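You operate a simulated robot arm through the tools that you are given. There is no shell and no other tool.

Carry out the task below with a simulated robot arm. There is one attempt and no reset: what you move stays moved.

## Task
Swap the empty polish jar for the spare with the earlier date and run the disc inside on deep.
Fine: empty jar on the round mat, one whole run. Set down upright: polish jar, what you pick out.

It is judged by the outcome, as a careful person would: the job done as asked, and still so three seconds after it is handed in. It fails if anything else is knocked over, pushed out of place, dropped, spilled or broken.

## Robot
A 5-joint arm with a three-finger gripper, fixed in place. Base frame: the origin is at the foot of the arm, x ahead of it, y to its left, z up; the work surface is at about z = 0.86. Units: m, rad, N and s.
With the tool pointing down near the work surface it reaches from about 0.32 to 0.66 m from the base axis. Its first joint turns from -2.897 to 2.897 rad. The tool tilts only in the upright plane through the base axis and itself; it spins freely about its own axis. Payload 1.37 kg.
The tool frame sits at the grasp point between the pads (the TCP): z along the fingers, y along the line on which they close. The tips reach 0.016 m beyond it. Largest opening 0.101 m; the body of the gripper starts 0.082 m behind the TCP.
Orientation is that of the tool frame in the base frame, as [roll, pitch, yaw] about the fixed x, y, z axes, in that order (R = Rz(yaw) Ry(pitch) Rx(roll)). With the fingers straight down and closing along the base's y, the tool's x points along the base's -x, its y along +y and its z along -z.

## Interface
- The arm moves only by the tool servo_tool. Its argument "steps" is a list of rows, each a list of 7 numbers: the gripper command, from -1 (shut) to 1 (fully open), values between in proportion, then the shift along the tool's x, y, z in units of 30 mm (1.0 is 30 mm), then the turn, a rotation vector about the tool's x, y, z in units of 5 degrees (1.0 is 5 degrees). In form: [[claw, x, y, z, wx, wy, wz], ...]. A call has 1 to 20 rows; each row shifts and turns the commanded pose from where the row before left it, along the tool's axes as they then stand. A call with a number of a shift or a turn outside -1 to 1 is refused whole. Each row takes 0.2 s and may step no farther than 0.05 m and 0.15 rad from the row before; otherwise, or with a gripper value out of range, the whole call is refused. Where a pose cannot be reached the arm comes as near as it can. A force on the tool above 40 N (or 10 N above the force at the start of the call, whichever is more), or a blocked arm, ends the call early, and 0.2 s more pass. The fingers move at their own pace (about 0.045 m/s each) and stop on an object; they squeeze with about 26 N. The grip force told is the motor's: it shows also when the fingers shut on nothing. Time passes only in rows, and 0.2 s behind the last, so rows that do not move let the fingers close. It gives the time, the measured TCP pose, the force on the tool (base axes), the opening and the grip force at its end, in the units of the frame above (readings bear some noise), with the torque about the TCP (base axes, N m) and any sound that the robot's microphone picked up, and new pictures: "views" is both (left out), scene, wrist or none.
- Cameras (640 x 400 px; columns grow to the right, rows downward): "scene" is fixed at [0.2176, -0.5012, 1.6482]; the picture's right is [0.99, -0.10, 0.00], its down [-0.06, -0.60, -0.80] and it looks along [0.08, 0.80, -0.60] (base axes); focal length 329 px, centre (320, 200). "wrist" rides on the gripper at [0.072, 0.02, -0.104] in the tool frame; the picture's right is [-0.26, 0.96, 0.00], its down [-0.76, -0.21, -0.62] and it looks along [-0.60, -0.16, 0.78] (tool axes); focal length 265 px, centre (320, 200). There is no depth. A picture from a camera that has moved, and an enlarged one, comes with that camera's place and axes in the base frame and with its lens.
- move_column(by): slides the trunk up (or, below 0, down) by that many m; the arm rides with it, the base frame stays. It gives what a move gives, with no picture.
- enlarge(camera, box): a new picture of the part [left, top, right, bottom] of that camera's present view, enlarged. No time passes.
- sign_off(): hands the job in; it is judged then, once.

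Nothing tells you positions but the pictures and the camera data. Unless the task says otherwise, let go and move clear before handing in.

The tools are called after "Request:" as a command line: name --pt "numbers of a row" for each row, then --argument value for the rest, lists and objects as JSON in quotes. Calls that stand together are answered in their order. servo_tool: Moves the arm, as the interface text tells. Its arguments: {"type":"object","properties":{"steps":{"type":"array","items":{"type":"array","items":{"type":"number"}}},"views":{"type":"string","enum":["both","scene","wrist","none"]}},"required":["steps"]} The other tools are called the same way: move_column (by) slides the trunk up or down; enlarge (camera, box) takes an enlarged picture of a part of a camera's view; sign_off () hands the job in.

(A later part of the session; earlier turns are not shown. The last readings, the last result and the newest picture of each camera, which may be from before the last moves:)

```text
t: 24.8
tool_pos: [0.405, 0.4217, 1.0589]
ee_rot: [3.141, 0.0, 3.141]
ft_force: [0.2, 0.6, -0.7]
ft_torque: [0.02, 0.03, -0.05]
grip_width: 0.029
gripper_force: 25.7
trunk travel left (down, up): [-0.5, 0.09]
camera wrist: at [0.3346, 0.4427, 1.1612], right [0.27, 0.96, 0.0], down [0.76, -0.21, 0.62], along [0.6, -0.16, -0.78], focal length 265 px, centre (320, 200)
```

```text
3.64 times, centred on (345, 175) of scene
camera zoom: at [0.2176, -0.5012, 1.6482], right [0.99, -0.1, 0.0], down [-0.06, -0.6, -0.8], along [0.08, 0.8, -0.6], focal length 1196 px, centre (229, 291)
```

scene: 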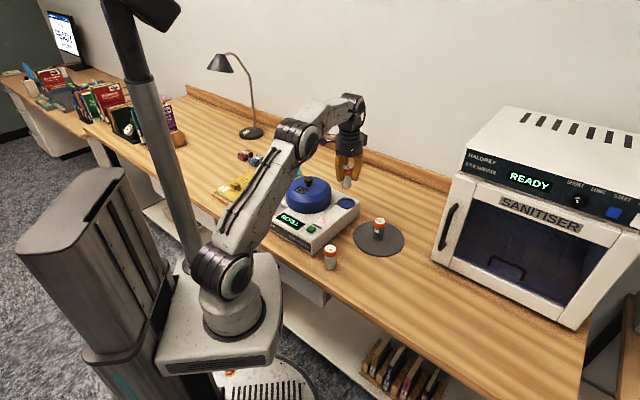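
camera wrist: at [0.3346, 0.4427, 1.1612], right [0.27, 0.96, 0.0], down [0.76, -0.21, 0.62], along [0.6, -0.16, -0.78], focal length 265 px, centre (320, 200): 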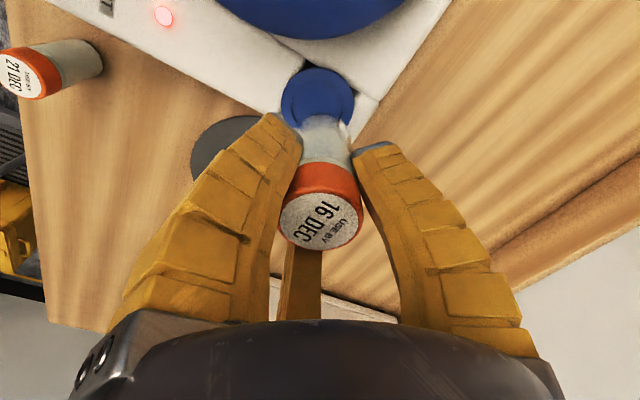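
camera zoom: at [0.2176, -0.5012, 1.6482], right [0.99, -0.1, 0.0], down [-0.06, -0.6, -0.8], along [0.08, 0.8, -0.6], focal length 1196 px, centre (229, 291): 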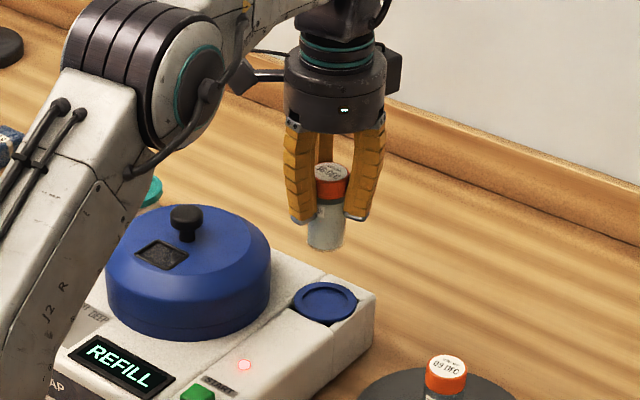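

Aligned with the recess within about 1 mm. I'll descend to just above the holder, then creep.

Request:
servo_tool --pt "-1 -0.03 -0.02 0.5 0 0 0" --pt "-1 0 0 0.6 0 0 0" --pt "-1 0 0 0.6 0 0 0" --pt "-1 0 0 0.5 0 0 0" --pt "-1 0 0 0.3 0 0 0" --pt "-1 0 0 0.2 0 0 0" --views "both"

Request:
enlarge --camera "scene" --box '[310, 150, 380, 220]'

Request:
enlarge --camera "wrist" --box '[230, 50, 430, 230]'

```text
t: 26.2
tool_pos: [0.4057, 0.4203, 0.9782]
ee_rot: [-3.14, 0.001, 3.141]
ft_force: [0.5, -0.3, -1.2]
ft_torque: [0.03, 0.0, -0.01]
grip_width: 0.0289
gripper_force: 25.7
trunk travel left (down, up): [-0.5, 0.09]
camera wrist: at [0.3352, 0.4406, 1.0807], right [0.27, 0.96, 0.0], down [0.76, -0.21, 0.62], along [0.6, -0.17, -0.78], focal length 265 px, centre (320, 200)
```

scene: 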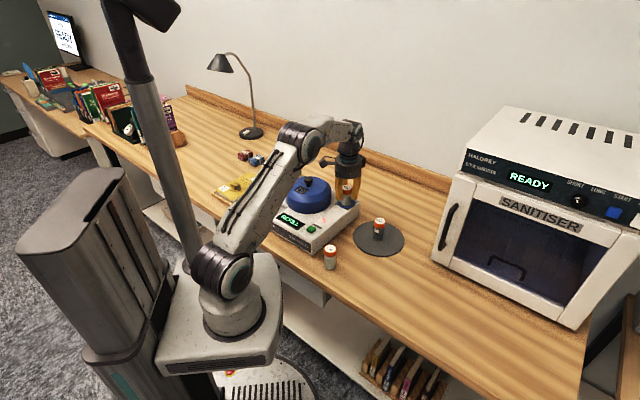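
wrist: 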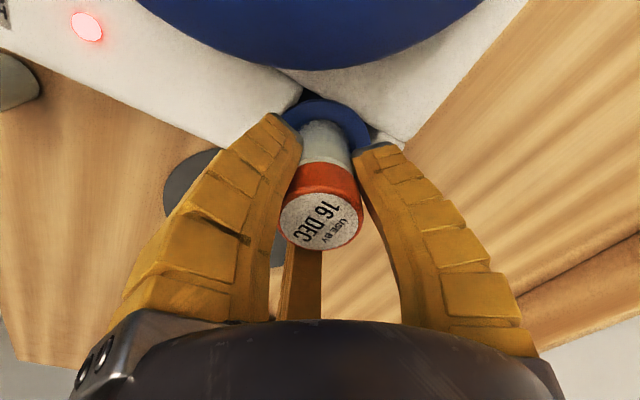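

```text
5.71 times, centred on (345, 185) of scene
camera zoom: at [0.2176, -0.5012, 1.6482], right [0.99, -0.1, 0.0], down [-0.06, -0.6, -0.8], along [0.08, 0.8, -0.6], focal length 1879 px, centre (177, 286)
```

zoom: 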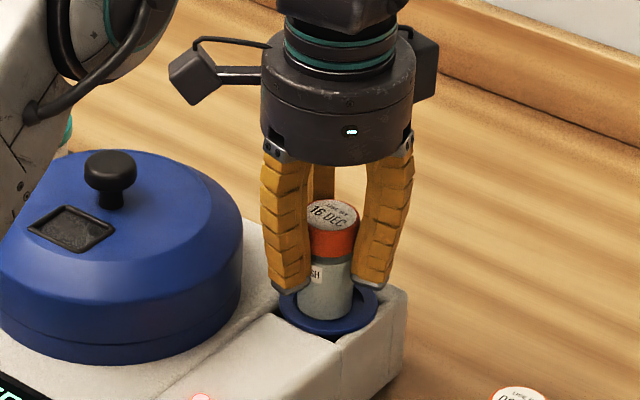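

```text
2.22 times, centred on (330, 140) of wrist
camera zoom: at [0.3352, 0.4406, 1.0807], right [0.27, 0.96, 0.0], down [0.76, -0.21, 0.62], along [0.6, -0.17, -0.78], focal length 590 px, centre (298, 333)
```

zoom: 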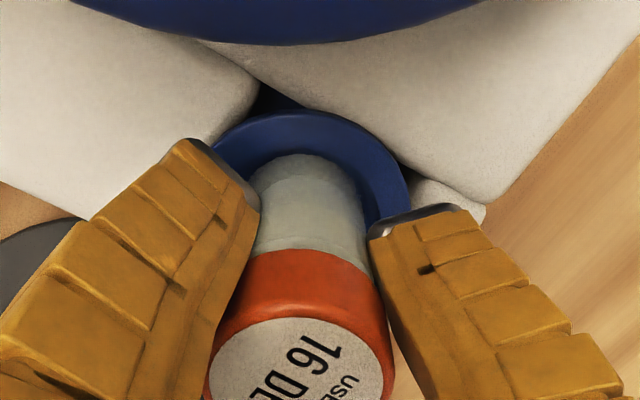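

The jar base is right over the recess. I'll creep down in small steps and watch the force.

Request:
servo_tool --pt "-1 0 0 0.1 0 0 0" --pt "-1 0 0 0.1 0 0 0" --pt "-1 0 0 0.1 0 0 0" --views "none"

```text
t: 27.0
tool_pos: [0.4069, 0.4216, 0.9689]
ee_rot: [-3.141, -0.001, -3.141]
ft_force: [-0.1, -0.9, -1.0]
ft_torque: [-0.04, 0.05, -0.01]
grip_width: 0.0288
gripper_force: 26.0
trunk travel left (down, up): [-0.5, 0.09]
```

Request:
servo_tool --pt "-1 0 0 0.08 0 0 0" --pt "-1 0 0 0.08 0 0 0" --views "scene"

Request:
enlarge --camera "scene" --box '[310, 150, 380, 220]'

```text
t: 27.6
tool_pos: [0.4053, 0.42, 0.9644]
ee_rot: [-3.14, -0.001, -3.14]
ft_force: [-0.6, 0.4, -0.6]
ft_torque: [-0.01, 0.03, 0.0]
grip_width: 0.029
gripper_force: 25.9
trunk travel left (down, up): [-0.5, 0.09]
```

scene: 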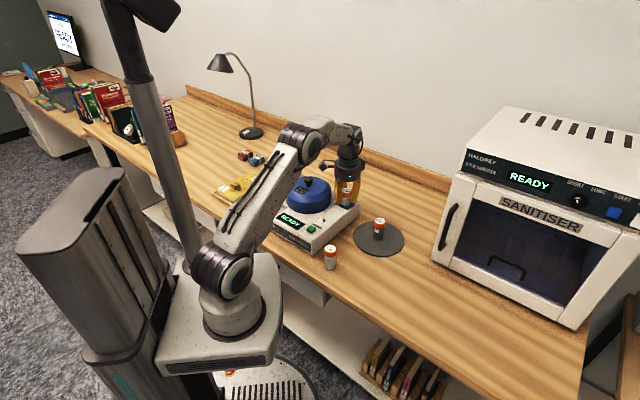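

```text
5.71 times, centred on (345, 185) of scene
camera zoom: at [0.2176, -0.5012, 1.6482], right [0.99, -0.1, 0.0], down [-0.06, -0.6, -0.8], along [0.08, 0.8, -0.6], focal length 1879 px, centre (177, 286)
```

zoom: 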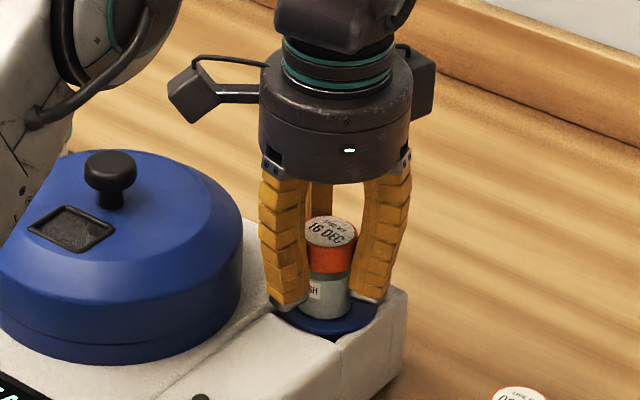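

The display now reads READY and the red light is off. The jar isn't yet resting, so I'll continue creeping until contact.

Request:
servo_tool --pt "-1 0 0 0.06 0 0 0" --pt "-1 0 0 0.06 0 0 0" --views "none"

```text
t: 28.2
tool_pos: [0.405, 0.4213, 0.9626]
ee_rot: [3.139, 0.003, -3.14]
ft_force: [-1.1, 1.5, 7.5]
ft_torque: [-0.05, 0.07, -0.01]
grip_width: 0.0306
gripper_force: 26.3
trunk travel left (down, up): [-0.5, 0.09]
```

Seated (7.5 N upward). I'll relieve a little and release gradually.

Request:
servo_tool --pt "-1 0 0 -0.04 0 0 0" --pt "-1 0 0 0 0 0 0" --pt "-0.3 0 0 0 0 0 0" --pt "-0.1 0 0 0 0 0 0" --pt "0.1 0 0 0 0 0 0" --pt "0.35 0 0 0 0 0 0" --pt "0.35 0 0 0 0 0 0" --views "both"

Request:
enlarge --camera "scene" --box '[270, 150, 380, 250]'

```text
t: 29.8
tool_pos: [0.4058, 0.4207, 0.9629]
ee_rot: [-3.141, -0.001, -3.14]
ft_force: [-0.4, -0.5, 0.1]
ft_torque: [0.0, 0.01, -0.01]
grip_width: 0.0712
gripper_force: 2.1
trunk travel left (down, up): [-0.5, 0.09]
camera wrist: at [0.3352, 0.4411, 1.0657], right [0.26, 0.96, 0.0], down [0.76, -0.21, 0.62], along [0.6, -0.16, -0.78], focal length 265 px, centre (320, 200)
```

scene: 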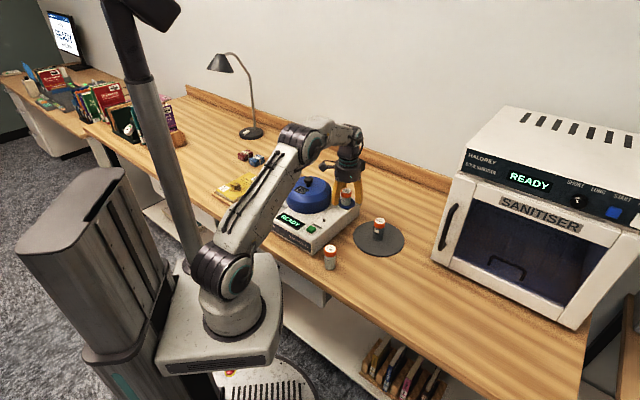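
wrist: 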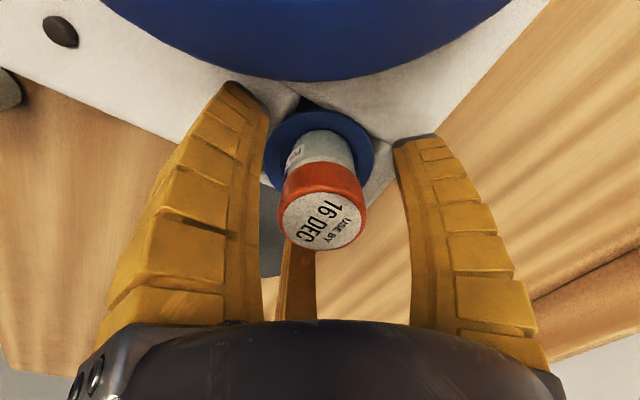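

```text
4.00 times, centred on (325, 200) of scene
camera zoom: at [0.2176, -0.5012, 1.6482], right [0.99, -0.1, 0.0], down [-0.06, -0.6, -0.8], along [0.08, 0.8, -0.6], focal length 1315 px, centre (300, 200)
```

zoom: 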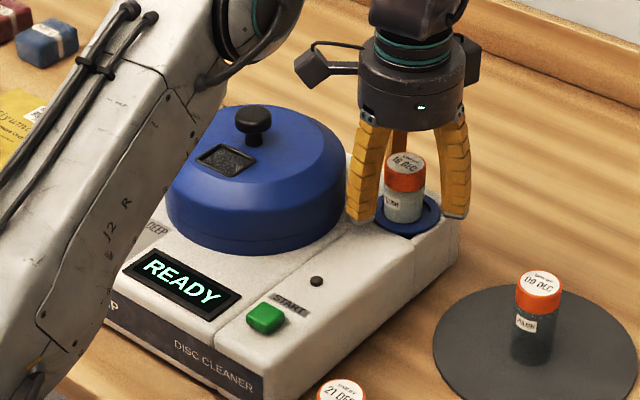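

The 16 DEC jar is seated, the display shows READY, and the empty stands on the mat. Next I'll rise clear, pass over the lid, and look at the mode knob near (0.14, 0.41).

Request:
servo_tool --pt "0.4 0 0 -0.4 0 0 0" --pt "0.4 0 0 -0.7 0 0 0" --pt "0.4 0 0 -0.7 0 0 0" --pt "0.4 0 0 -0.7 0 0 0" --pt "0.4 0 0 -0.7 0 0 0" --pt "0.4 0 0 -0.7 0 0 0" --pt "0.4 0 0 -0.7 0 0 0" --pt "0.4 0.5 -0.03 0 0 0 0" --pt "0.4 0.9 -0.03 0 0 0 0" --pt "0.4 0.9 -0.03 0 0 0 0" --pt "0.4 0.9 -0.03 0 0 0 0" --pt "0.4 0.9 -0.03 0 0 0 0" --pt "0.4 0.9 -0.03 0 0 0 0" --pt "0.4 0.9 -0.03 0 0 0 0" --pt "0.4 0.9 -0.03 0 0 0 0" --pt "0.4 0.9 -0.03 0 0 0 0" --pt "0.4 0.9 -0.03 0 0 0 0" --pt "0.4 0 0 0 0 0 0" --views "both"

Request:
enlarge --camera "wrist" --box '[220, 0, 440, 200]'

Request:
enlarge --camera "scene" --box '[250, 170, 400, 280]'

```text
t: 33.6
tool_pos: [0.1474, 0.4127, 1.1027]
ee_rot: [-3.141, -0.001, 3.141]
ft_force: [0.7, -0.3, -0.2]
ft_torque: [-0.01, -0.04, 0.02]
grip_width: 0.0735
gripper_force: 2.2
trunk travel left (down, up): [-0.5, 0.09]
camera wrist: at [0.078, 0.4335, 1.2051], right [0.27, 0.96, 0.0], down [0.76, -0.21, 0.62], along [0.6, -0.16, -0.78], focal length 265 px, centre (320, 200)
```

scene: 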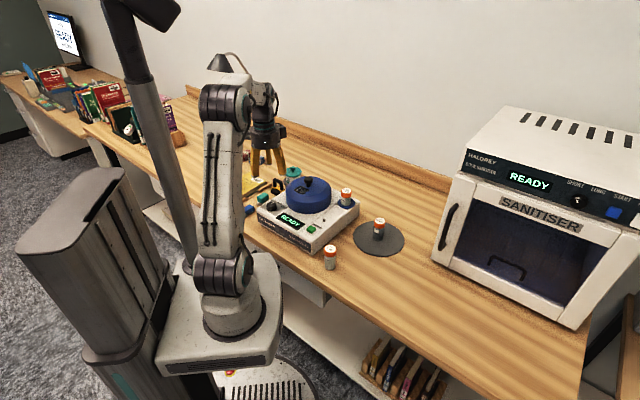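
wrist: 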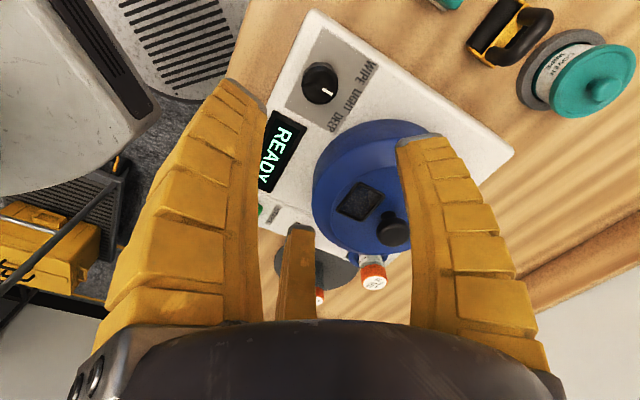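

```text
2.00 times, centred on (330, 100) of wrist
camera zoom: at [0.078, 0.4335, 1.2051], right [0.27, 0.96, 0.0], down [0.76, -0.21, 0.62], along [0.6, -0.16, -0.78], focal length 531 px, centre (300, 400)
```

zoom: 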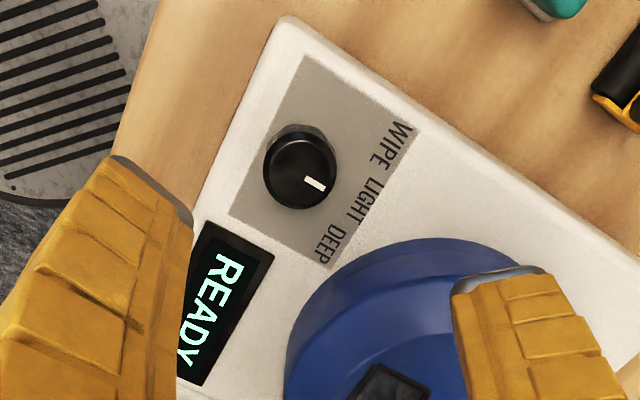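

```text
3.64 times, centred on (325, 225) of scene
camera zoom: at [0.2176, -0.5012, 1.6482], right [0.99, -0.1, 0.0], down [-0.06, -0.6, -0.8], along [0.08, 0.8, -0.6], focal length 1196 px, centre (302, 109)
```

zoom: 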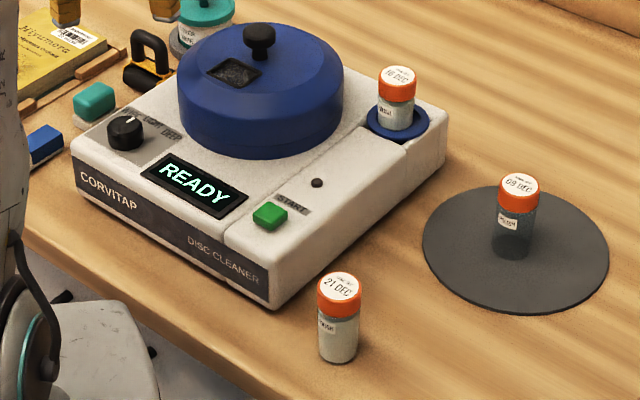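

The knob points at LIGHT; DEEP is about 40° clockwise from it (seen from above). The knob is near (0.143, 0.4155) with its top at roughly z = 0.95. I'll go lower above it to refine.

Request:
servo_tool --pt "0.2 0.14 0.09 0.5 0 0 0" --pt "0.2 0 0 0.6 0 0 0" --pt "0.2 0 0 0.6 0 0 0" --pt "0.2 0 0 0.6 0 0 0" --pt "0.2 0 0 0.3 0 0 0" --pt "0.2 0 0 0 0 0 0" --views "both"

Request:
enlarge --camera "wrist" --box '[220, 20, 440, 220]'

Request:
enlarge --camera "scene" --box '[230, 130, 340, 240]'

```text
t: 35.0
tool_pos: [0.1434, 0.4146, 1.022]
ee_rot: [-3.141, 0.001, 3.142]
ft_force: [-0.4, -0.2, 0.7]
ft_torque: [0.04, -0.02, 0.01]
grip_width: 0.0641
gripper_force: 2.6
trunk travel left (down, up): [-0.5, 0.09]
camera wrist: at [0.0724, 0.4347, 1.126], right [0.26, 0.96, 0.0], down [0.76, -0.21, 0.62], along [0.6, -0.16, -0.78], focal length 265 px, centre (320, 200)
```

scene: 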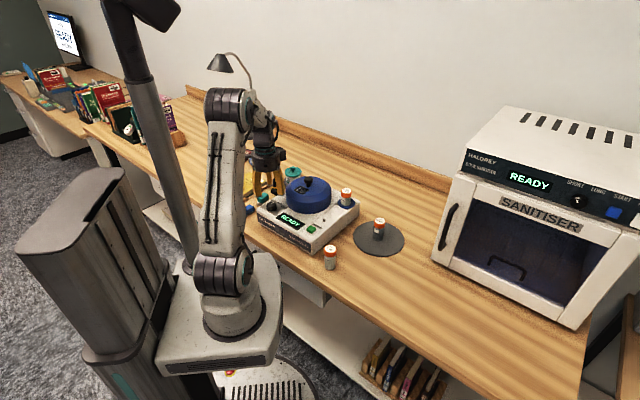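
wrist: 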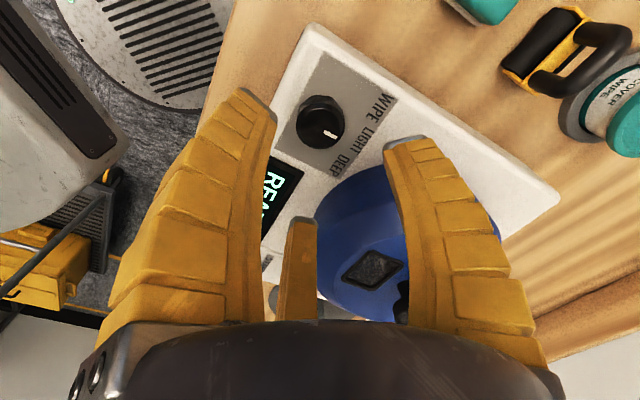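

```text
2.00 times, centred on (330, 120) of wrist
camera zoom: at [0.0724, 0.4347, 1.126], right [0.26, 0.96, 0.0], down [0.76, -0.21, 0.62], along [0.6, -0.16, -0.78], focal length 531 px, centre (300, 360)
```

zoom: 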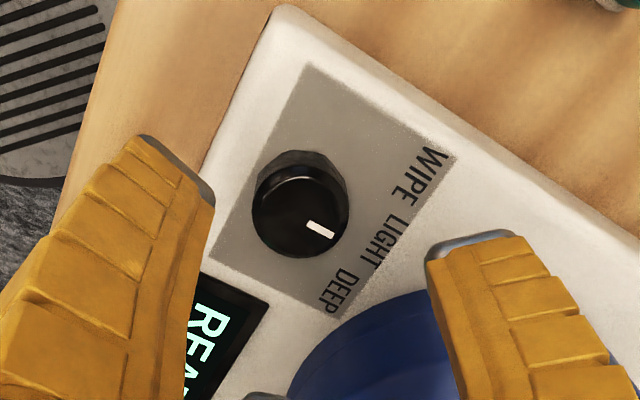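

```text
3.64 times, centred on (285, 185) of scene
camera zoom: at [0.2176, -0.5012, 1.6482], right [0.99, -0.1, 0.0], down [-0.06, -0.6, -0.8], along [0.08, 0.8, -0.6], focal length 1196 px, centre (447, 254)
```

zoom: 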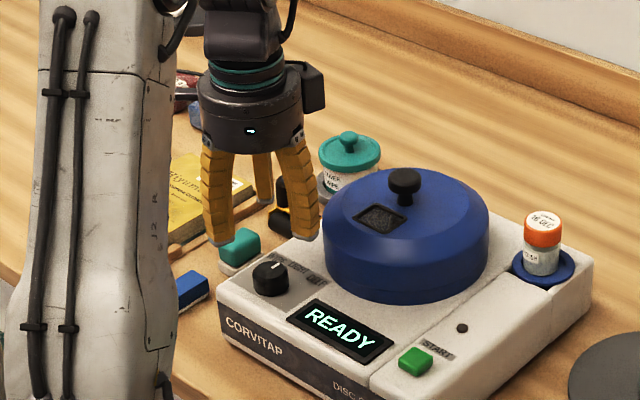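

The knob centre is (0.144, 0.4147), matching the tool position. I'll descend to z ≈ 0.958 around the knob with the fingers open.

Request:
servo_tool --pt "0.2 -0.02 0 0.5 0 0 0" --pt "0.2 0 0 0.5 0 0 0" --pt "0.2 0 0 0.5 0 0 0" --pt "0.2 0 0 0.4 0 0 0" --pt "0.2 0 0 0.2 0 0 0" --views "both"

Request:
enlarge --camera "wrist" --box '[220, 60, 440, 260]'

Request:
enlarge --camera "scene" --box '[230, 150, 320, 240]'

```text
t: 36.2
tool_pos: [0.1442, 0.4153, 0.9602]
ee_rot: [-3.14, 0.0, -3.141]
ft_force: [-0.3, 0.4, -0.4]
ft_torque: [-0.01, 0.02, 0.01]
grip_width: 0.064
gripper_force: 2.7
trunk travel left (down, up): [-0.5, 0.09]
camera wrist: at [0.0745, 0.436, 1.0629], right [0.26, 0.96, 0.0], down [0.76, -0.21, 0.62], along [0.6, -0.16, -0.78], focal length 265 px, centre (320, 200)
```

scene: 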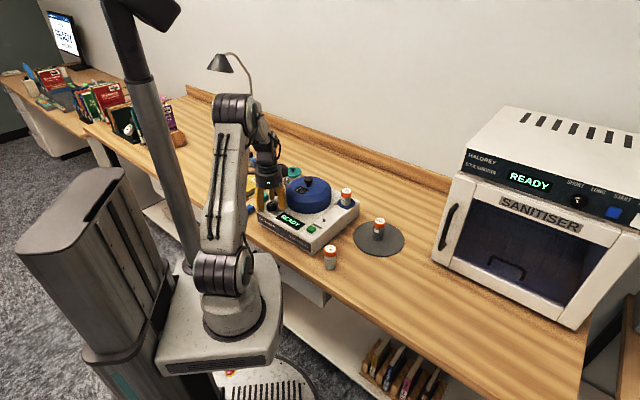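
wrist: 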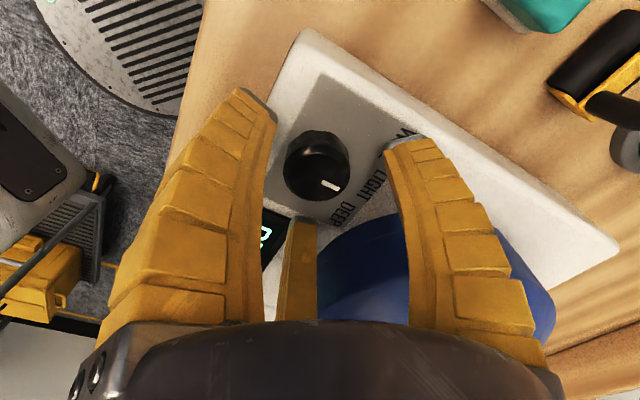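

```text
2.00 times, centred on (330, 160) of wrist
camera zoom: at [0.0745, 0.436, 1.0629], right [0.26, 0.96, 0.0], down [0.76, -0.21, 0.62], along [0.6, -0.16, -0.78], focal length 531 px, centre (300, 280)
```

zoom: 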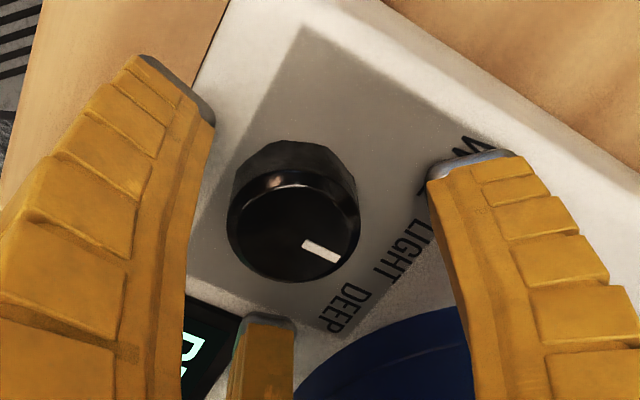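

```text
4.44 times, centred on (275, 195) of scene
camera zoom: at [0.2176, -0.5012, 1.6482], right [0.99, -0.1, 0.0], down [-0.06, -0.6, -0.8], along [0.08, 0.8, -0.6], focal length 1461 px, centre (520, 222)
```

zoom: 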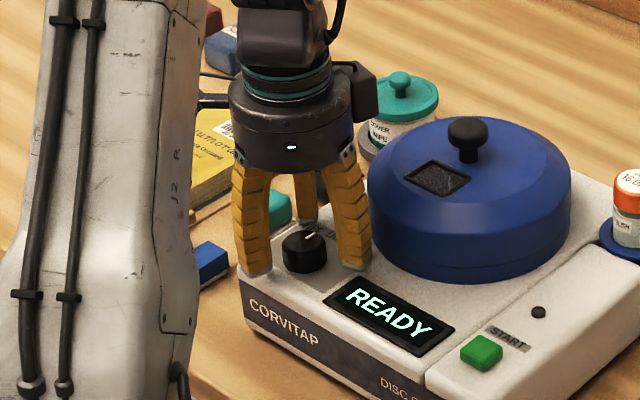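

The knob top looks to be about 13 mm below the TCP, so I need roughly 8–9 mm more depth for a good hold. I'll lower gently while watching the force.

Request:
servo_tool --pt "0.2 -0.03 0 0.1 0 0 0" --pt "0.2 0 0 0.1 0 0 0" --pt "0.2 0 0 0.08 0 0 0" --views "both"

Request:
enlarge --camera "scene" --box '[240, 170, 310, 240]'

```text
t: 37.0
tool_pos: [0.1458, 0.4152, 0.952]
ee_rot: [3.141, 0.002, 3.141]
ft_force: [-0.3, -0.8, -0.7]
ft_torque: [-0.02, -0.02, 0.01]
grip_width: 0.0644
gripper_force: 2.2
trunk travel left (down, up): [-0.5, 0.09]
camera wrist: at [0.0746, 0.4352, 1.0549], right [0.26, 0.96, 0.0], down [0.76, -0.21, 0.62], along [0.6, -0.16, -0.78], focal length 265 px, centre (320, 200)
```

scene: 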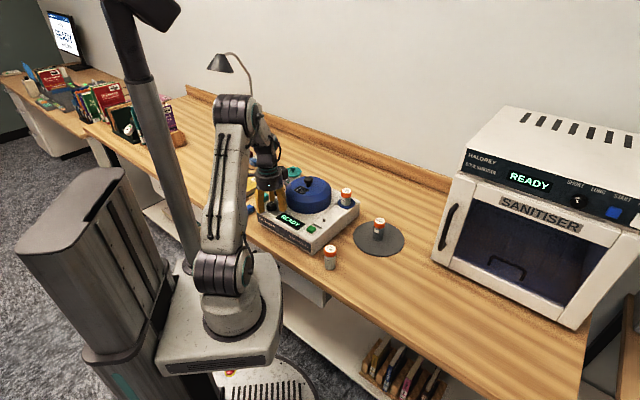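
wrist: 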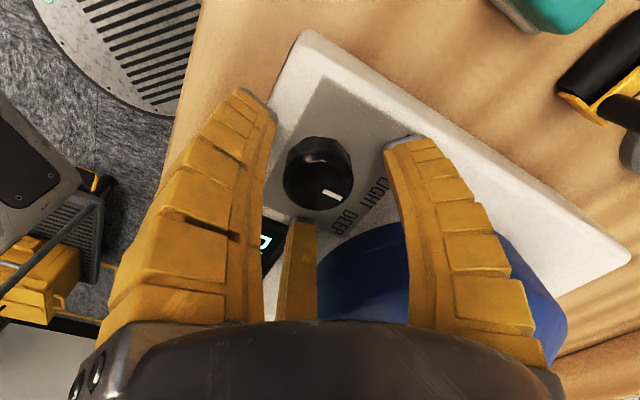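

```text
5.71 times, centred on (275, 205) of scene
camera zoom: at [0.2176, -0.5012, 1.6482], right [0.99, -0.1, 0.0], down [-0.06, -0.6, -0.8], along [0.08, 0.8, -0.6], focal length 1879 px, centre (577, 171)
```

zoom: 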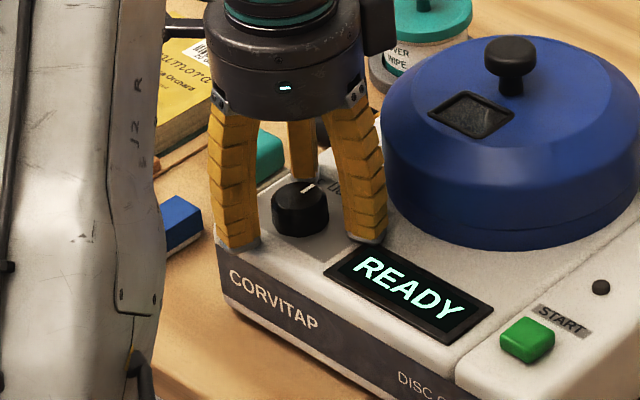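

The tips are beside the knob, just above the panel. I'll back off 1.5 mm and close gently on the knob.

Request:
servo_tool --pt "0.2 0 0 -0.05 0 0 0" --pt "-0.2 0 0 0 0 0 0" --pt "-1 0 0 0 0 0 0" --pt "-1 0 0 0 0 0 0" --pt "-1 0 0 0 0 0 0" --pt "-1 0 0 0 0 0 0" --views "both"

Request:
enlarge --camera "wrist" --box '[220, 80, 440, 280]'

```text
t: 38.4
tool_pos: [0.1434, 0.4141, 0.9531]
ee_rot: [-3.141, 0.001, 3.141]
ft_force: [-11.3, -2.2, 8.6]
ft_torque: [-0.28, 0.21, 0.01]
grip_width: 0.0275
gripper_force: 28.2
trunk travel left (down, up): [-0.5, 0.09]
camera wrist: at [0.0726, 0.4345, 1.0563], right [0.26, 0.96, 0.0], down [0.76, -0.21, 0.62], along [0.6, -0.16, -0.78], focal length 265 px, centre (320, 200)
```

scene: 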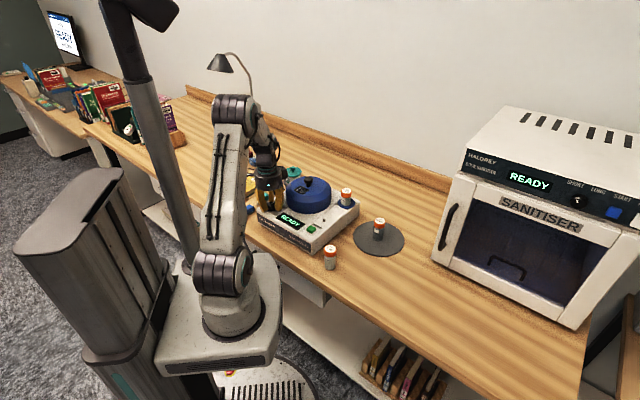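
wrist: 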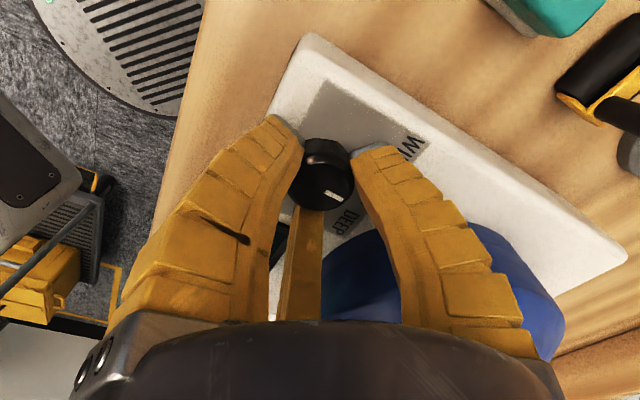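

```text
2.00 times, centred on (330, 180) of wrist
camera zoom: at [0.0726, 0.4345, 1.0563], right [0.26, 0.96, 0.0], down [0.76, -0.21, 0.62], along [0.6, -0.16, -0.78], focal length 531 px, centre (300, 240)
```

zoom: 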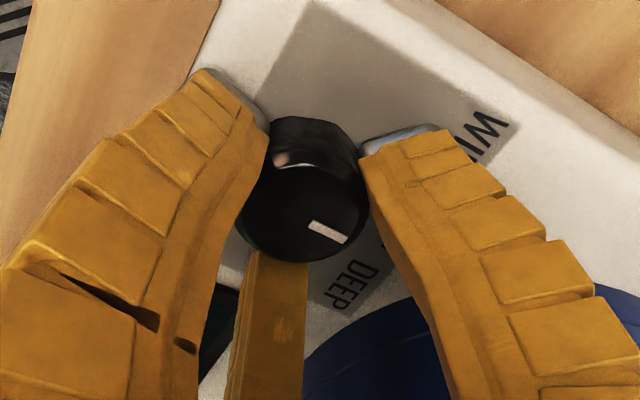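

The knob is held but with an 11 N sideways load, so I'll recentre slightly (toward −x), then start turning clockwise.

Request:
servo_tool --pt "-1 0.05 0 -0.03 0 0 0" --pt "-1 0 0 0 0 0 0.6" --pt "-1 0 0 0 0 0 0.8" --views "wrist"

Request:
enlarge --camera "wrist" --box '[220, 80, 440, 280]'

```text
t: 39.2
tool_pos: [0.1435, 0.4147, 0.9535]
ee_rot: [3.14, 0.0, 3.017]
ft_force: [-5.5, 0.8, 5.3]
ft_torque: [-0.17, 0.03, -0.03]
grip_width: 0.0269
gripper_force: 28.2
trunk travel left (down, up): [-0.5, 0.09]
camera wrist: at [0.0756, 0.4432, 1.0566], right [0.38, 0.92, 0.0], down [0.72, -0.3, 0.62], along [0.57, -0.24, -0.78], focal length 265 px, centre (320, 200)
```

wrist: 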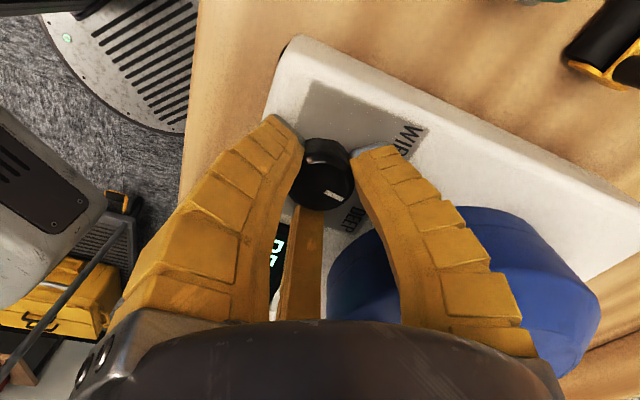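

```text
2.00 times, centred on (330, 180) of wrist
camera zoom: at [0.0756, 0.4432, 1.0566], right [0.38, 0.92, 0.0], down [0.72, -0.3, 0.62], along [0.57, -0.24, -0.78], focal length 531 px, centre (300, 240)
```

zoom: 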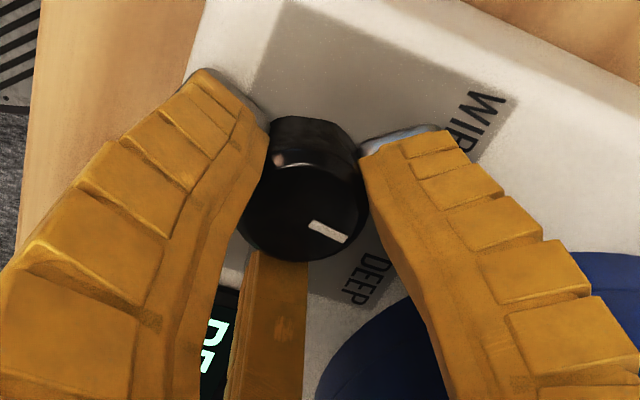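

The knob turns with the gripper. I'll continue clockwise toward DEEP.

Request:
servo_tool --pt "-1 0.03 0 0 0 0 1" --pt "-1 0 0 0 0 0 1" --pt "-1 0 0 0 0 0 1" --pt "-1 0 0 0 0 0 1" --views "wrist"

Request:
enlarge --camera "wrist" --box '[220, 80, 440, 280]'

```text
t: 40.2
tool_pos: [0.1426, 0.416, 0.9536]
ee_rot: [3.142, 0.0, 2.669]
ft_force: [2.7, -1.6, 5.1]
ft_torque: [0.09, -0.06, -0.01]
grip_width: 0.0262
gripper_force: 28.0
trunk travel left (down, up): [-0.5, 0.09]
camera wrist: at [0.0895, 0.4651, 1.0568], right [0.67, 0.74, 0.0], down [0.58, -0.53, 0.62], along [0.46, -0.42, -0.78], focal length 265 px, centre (320, 200)
```

wrist: 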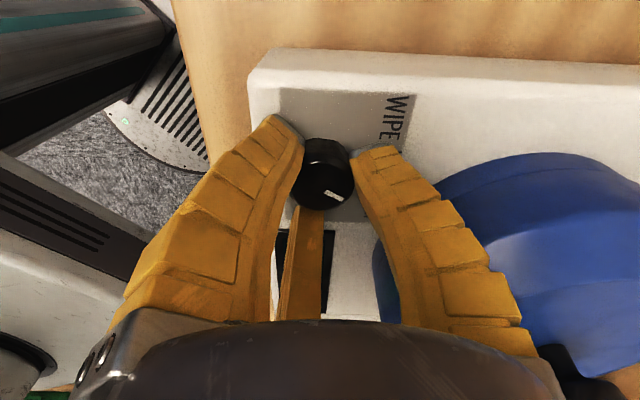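

```text
2.00 times, centred on (330, 180) of wrist
camera zoom: at [0.0895, 0.4651, 1.0568], right [0.67, 0.74, 0.0], down [0.58, -0.53, 0.62], along [0.46, -0.42, -0.78], focal length 531 px, centre (300, 240)
```

zoom: 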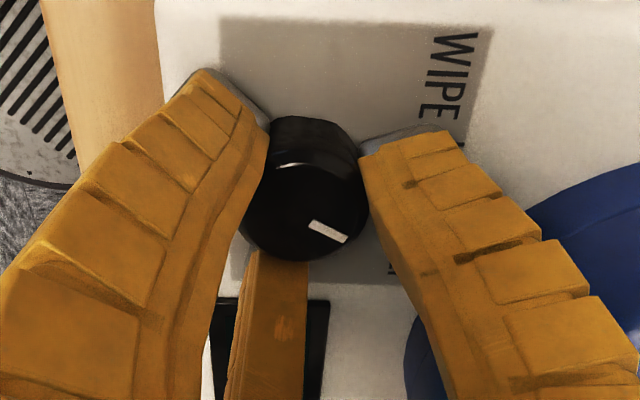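

About 27° turned so far. I'll turn roughly 13° more, to about 40°.

Request:
servo_tool --pt "-1 0 0 0 0 0 1" --pt "-1 0 0 0 0 0 1" --pt "-1 0 0 0 0 0 0.6" --pt "-1 0 0 0 0 0 0" --views "both"

Request:
enlarge --camera "wrist" --box '[220, 80, 440, 280]'

Request:
enlarge --camera "scene" --box '[240, 170, 340, 250]'

```text
t: 41.2
tool_pos: [0.1428, 0.414, 0.9539]
ee_rot: [-3.141, 0.0, 2.443]
ft_force: [3.2, -0.4, -1.0]
ft_torque: [-0.06, 0.0, -0.01]
grip_width: 0.0251
gripper_force: 28.1
trunk travel left (down, up): [-0.5, 0.09]
camera wrist: at [0.1021, 0.4763, 1.0569], right [0.82, 0.57, 0.0], down [0.45, -0.65, 0.62], along [0.35, -0.51, -0.78], focal length 265 px, centre (320, 200)
```

scene: 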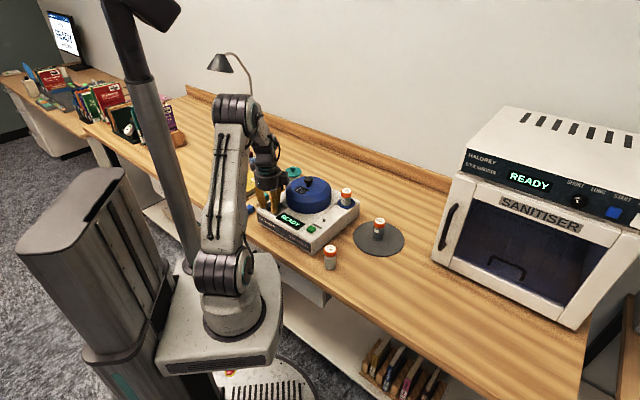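
wrist: 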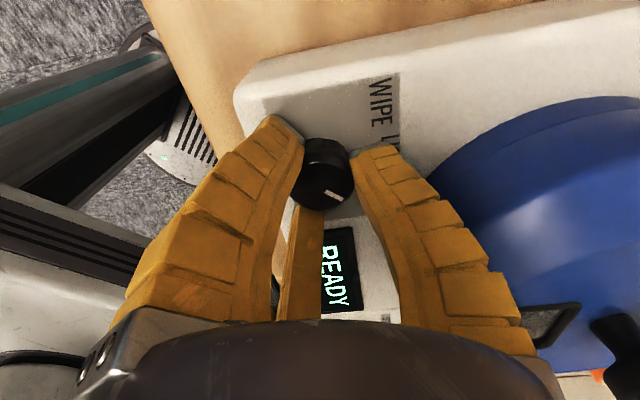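

```text
2.00 times, centred on (330, 180) of wrist
camera zoom: at [0.1021, 0.4763, 1.0569], right [0.82, 0.57, 0.0], down [0.45, -0.65, 0.62], along [0.35, -0.51, -0.78], focal length 531 px, centre (300, 240)
```

zoom: 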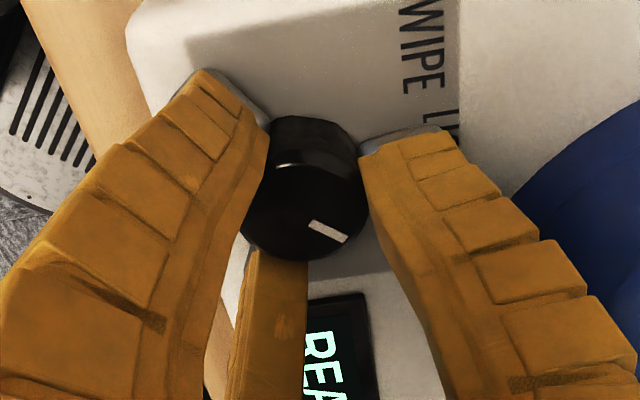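

```text
5.00 times, centred on (290, 210) of scene
camera zoom: at [0.2176, -0.5012, 1.6482], right [0.99, -0.1, 0.0], down [-0.06, -0.6, -0.8], along [0.08, 0.8, -0.6], focal length 1644 px, centre (470, 150)
```

zoom: 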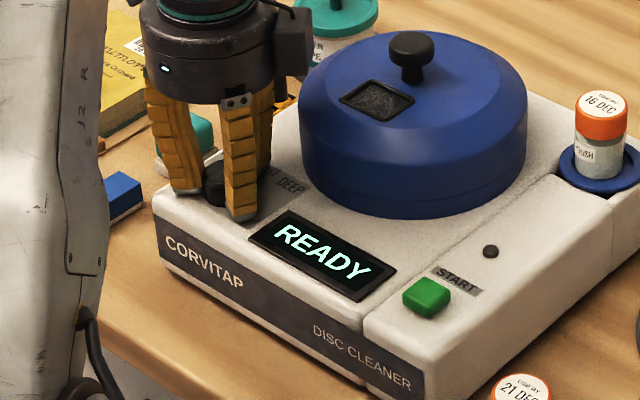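

About 40° turned. I'll release the knob, rise a little, and check where the pointer sits.

Request:
servo_tool --pt "0.2 0 0 0 0 0 0" --pt "0.2 0 0 0 0 0 0" --pt "0.2 0 0 0 0 0 0" --pt "0.2 0 0 -0.6 0 0 0" --pt "0.2 0 0 -0.8 0 0 0" --pt "0.2 0 0 -0.8 0 0 0" --pt "0.2 0 0 0 0 0 0" --views "both"

Request:
enlarge --camera "wrist" --box '[220, 30, 440, 230]'

Request:
enlarge --camera "scene" --box '[240, 170, 340, 250]'

```text
t: 42.8
tool_pos: [0.1413, 0.4126, 1.02]
ee_rot: [3.141, -0.001, 2.443]
ft_force: [0.2, -0.4, -1.0]
ft_torque: [0.0, 0.0, 0.0]
grip_width: 0.0641
gripper_force: 2.4
trunk travel left (down, up): [-0.5, 0.09]
camera wrist: at [0.1008, 0.4748, 1.1224], right [0.82, 0.57, 0.0], down [0.45, -0.65, 0.62], along [0.35, -0.51, -0.78], focal length 265 px, centre (320, 200)
```

scene: 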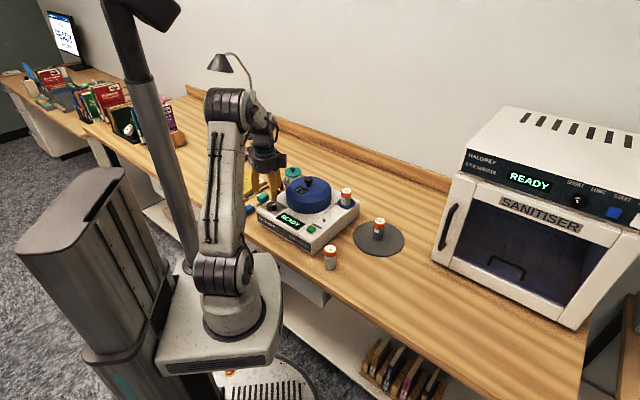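
wrist: 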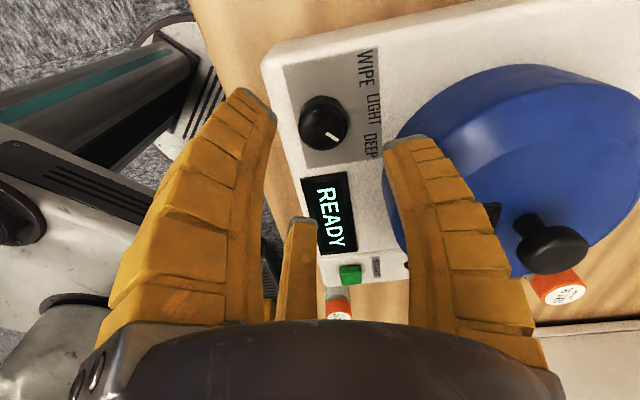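

```text
2.00 times, centred on (330, 130) of wrist
camera zoom: at [0.1008, 0.4748, 1.1224], right [0.82, 0.57, 0.0], down [0.45, -0.65, 0.62], along [0.35, -0.51, -0.78], focal length 531 px, centre (300, 340)
```

zoom: 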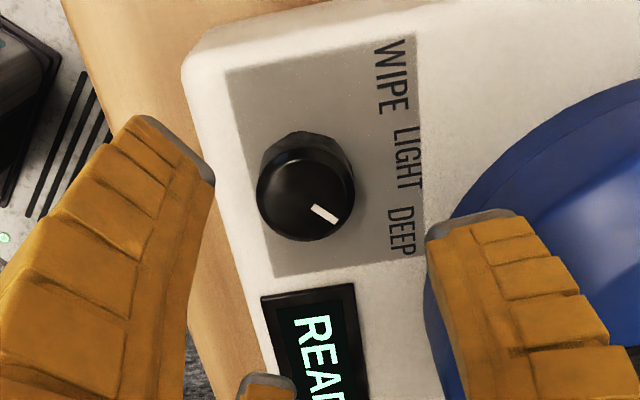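

```text
5.00 times, centred on (290, 210) of scene
camera zoom: at [0.2176, -0.5012, 1.6482], right [0.99, -0.1, 0.0], down [-0.06, -0.6, -0.8], along [0.08, 0.8, -0.6], focal length 1644 px, centre (470, 150)
```

zoom: 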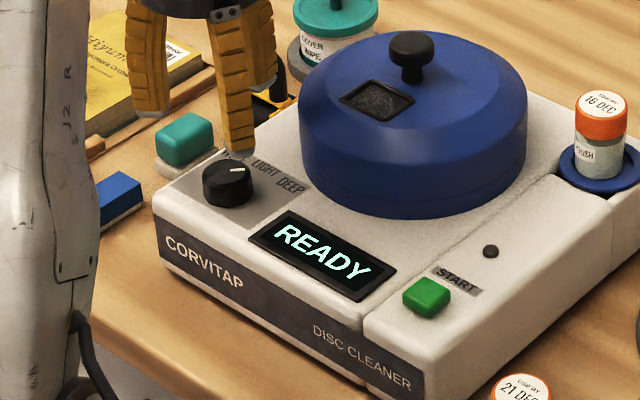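

The pointer has moved off LIGHT toward DEEP. I'll enlarge further to verify it truly lines up with DEEP before starting.

Request:
enlarge --camera "scene" --box '[264, 192, 304, 217]'

Request:
enlarge --camera "wrist" --box '[290, 60, 390, 170]'

```text
16.00 times, centred on (284, 204) of scene
camera zoom: at [0.2176, -0.5012, 1.6482], right [0.99, -0.1, 0.0], down [-0.06, -0.6, -0.8], along [0.08, 0.8, -0.6], focal length 5260 px, centre (896, 128)
```

zoom: 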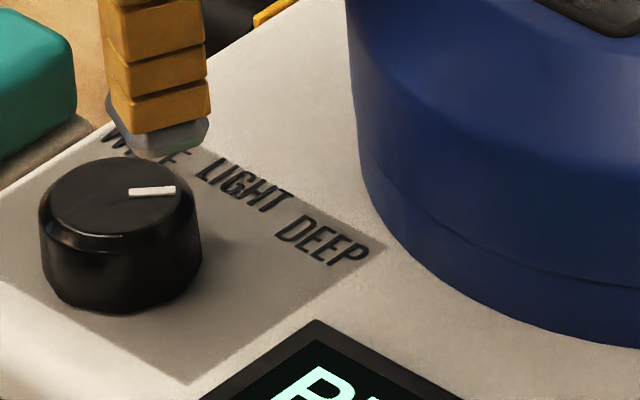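

```text
3.64 times, centred on (340, 115) of wrist
camera zoom: at [0.1008, 0.4748, 1.1224], right [0.82, 0.57, 0.0], down [0.45, -0.65, 0.62], along [0.35, -0.51, -0.78], focal length 965 px, centre (247, 509)
```

zoom: 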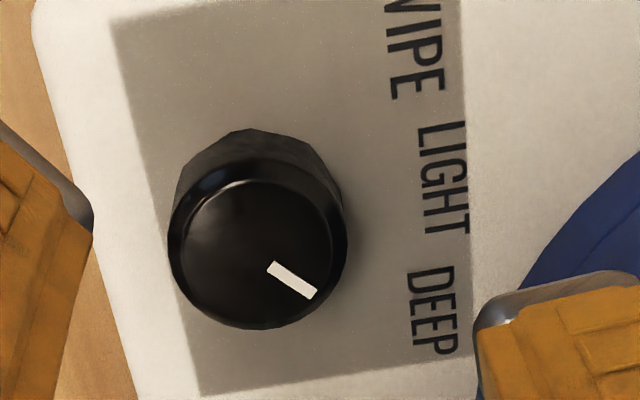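

The pointer is now at about the same bearing as the DEEP label (about 4°, versus LIGHT at 45°), so DEEP is set. Next I'll rise, straighten the tool, shut the fingers and move above START at about (0.269, 0.290).

Request:
servo_tool --pt "0.2 0 0 -0.7 0 0 0" --pt "0.2 0 0 -0.7 0 0 0" --pt "-1 0 0 0 0 0 -1" --pt "-1 0 0 0 0 0 -1" --pt "-1 0 0 0 0 0 -1" --pt "-1 0 0 0 0 0 -1" --pt "-1 0 0 0 0 0 -1" --pt "-1 0 0 0 0 0 -1" --pt "-1 0 0 0 0 0 -1" --pt "-1 0 0 0 0 0 -1" --pt "-1 -0.6 -0.56 0 0 0 0" --pt "-1 -0.72 -0.68 0 0 0 0" --pt "-1 -0.72 -0.68 0 0 0 0" --pt "-1 -0.72 -0.68 0 0 0 0" --pt "-1 -0.72 -0.68 0 0 0 0" --pt "-1 -0.72 -0.68 0 0 0 0" --pt "-1 0 0 0 0 0 0" --views "both"

Request:
enlarge --camera "wrist" --box '[220, 0, 440, 200]'

Request:
enlarge --camera "scene" --box '[255, 150, 365, 260]'

```text
t: 46.4
tool_pos: [0.2694, 0.2959, 1.0629]
ee_rot: [3.14, 0.001, -3.141]
ft_force: [0.0, -0.6, -0.2]
ft_torque: [0.01, -0.01, 0.0]
grip_width: 0.0002
gripper_force: 26.0
trunk travel left (down, up): [-0.5, 0.09]
camera wrist: at [0.1988, 0.3157, 1.1662], right [0.26, 0.96, 0.0], down [0.76, -0.21, 0.62], along [0.6, -0.16, -0.78], focal length 265 px, centre (320, 200)
```

scene: 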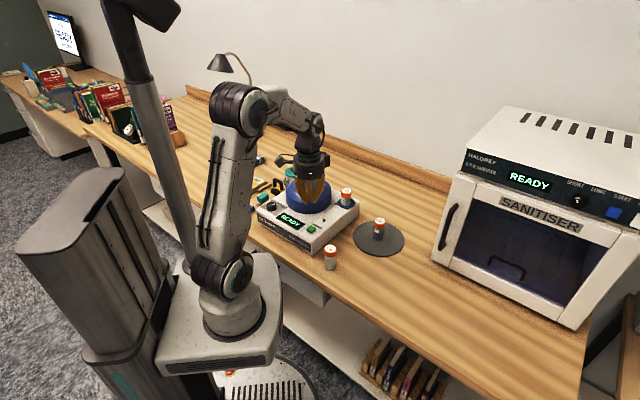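
wrist: 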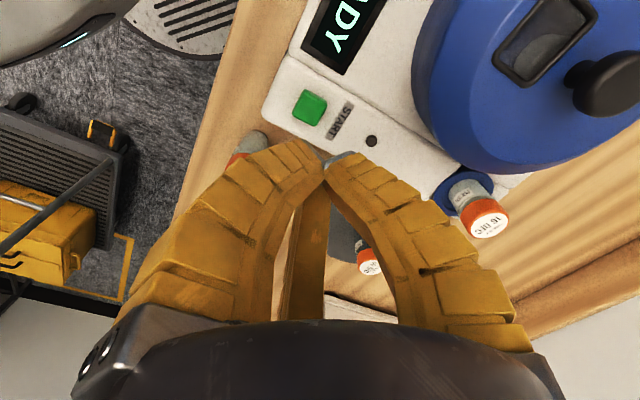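

```text
2.00 times, centred on (330, 100) of wrist
camera zoom: at [0.1988, 0.3157, 1.1662], right [0.26, 0.96, 0.0], down [0.76, -0.21, 0.62], along [0.6, -0.16, -0.78], focal length 531 px, centre (300, 400)
```

zoom: 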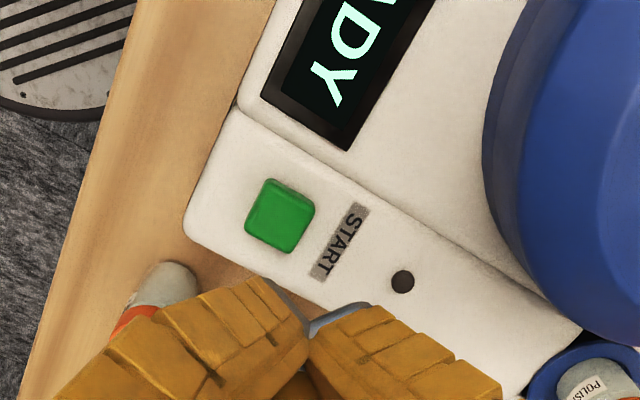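

```text
3.64 times, centred on (310, 205) of scene
camera zoom: at [0.2176, -0.5012, 1.6482], right [0.99, -0.1, 0.0], down [-0.06, -0.6, -0.8], along [0.08, 0.8, -0.6], focal length 1196 px, centre (356, 182)
```

zoom: 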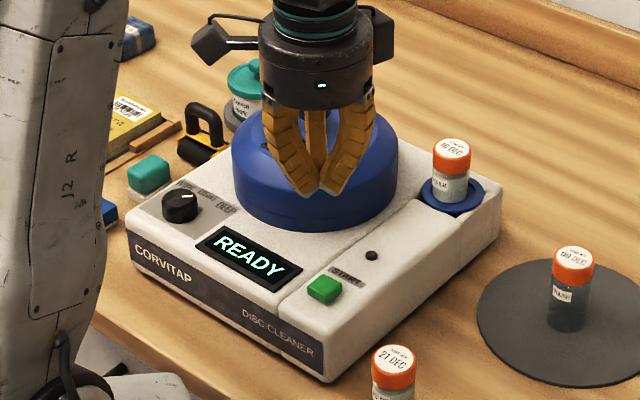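

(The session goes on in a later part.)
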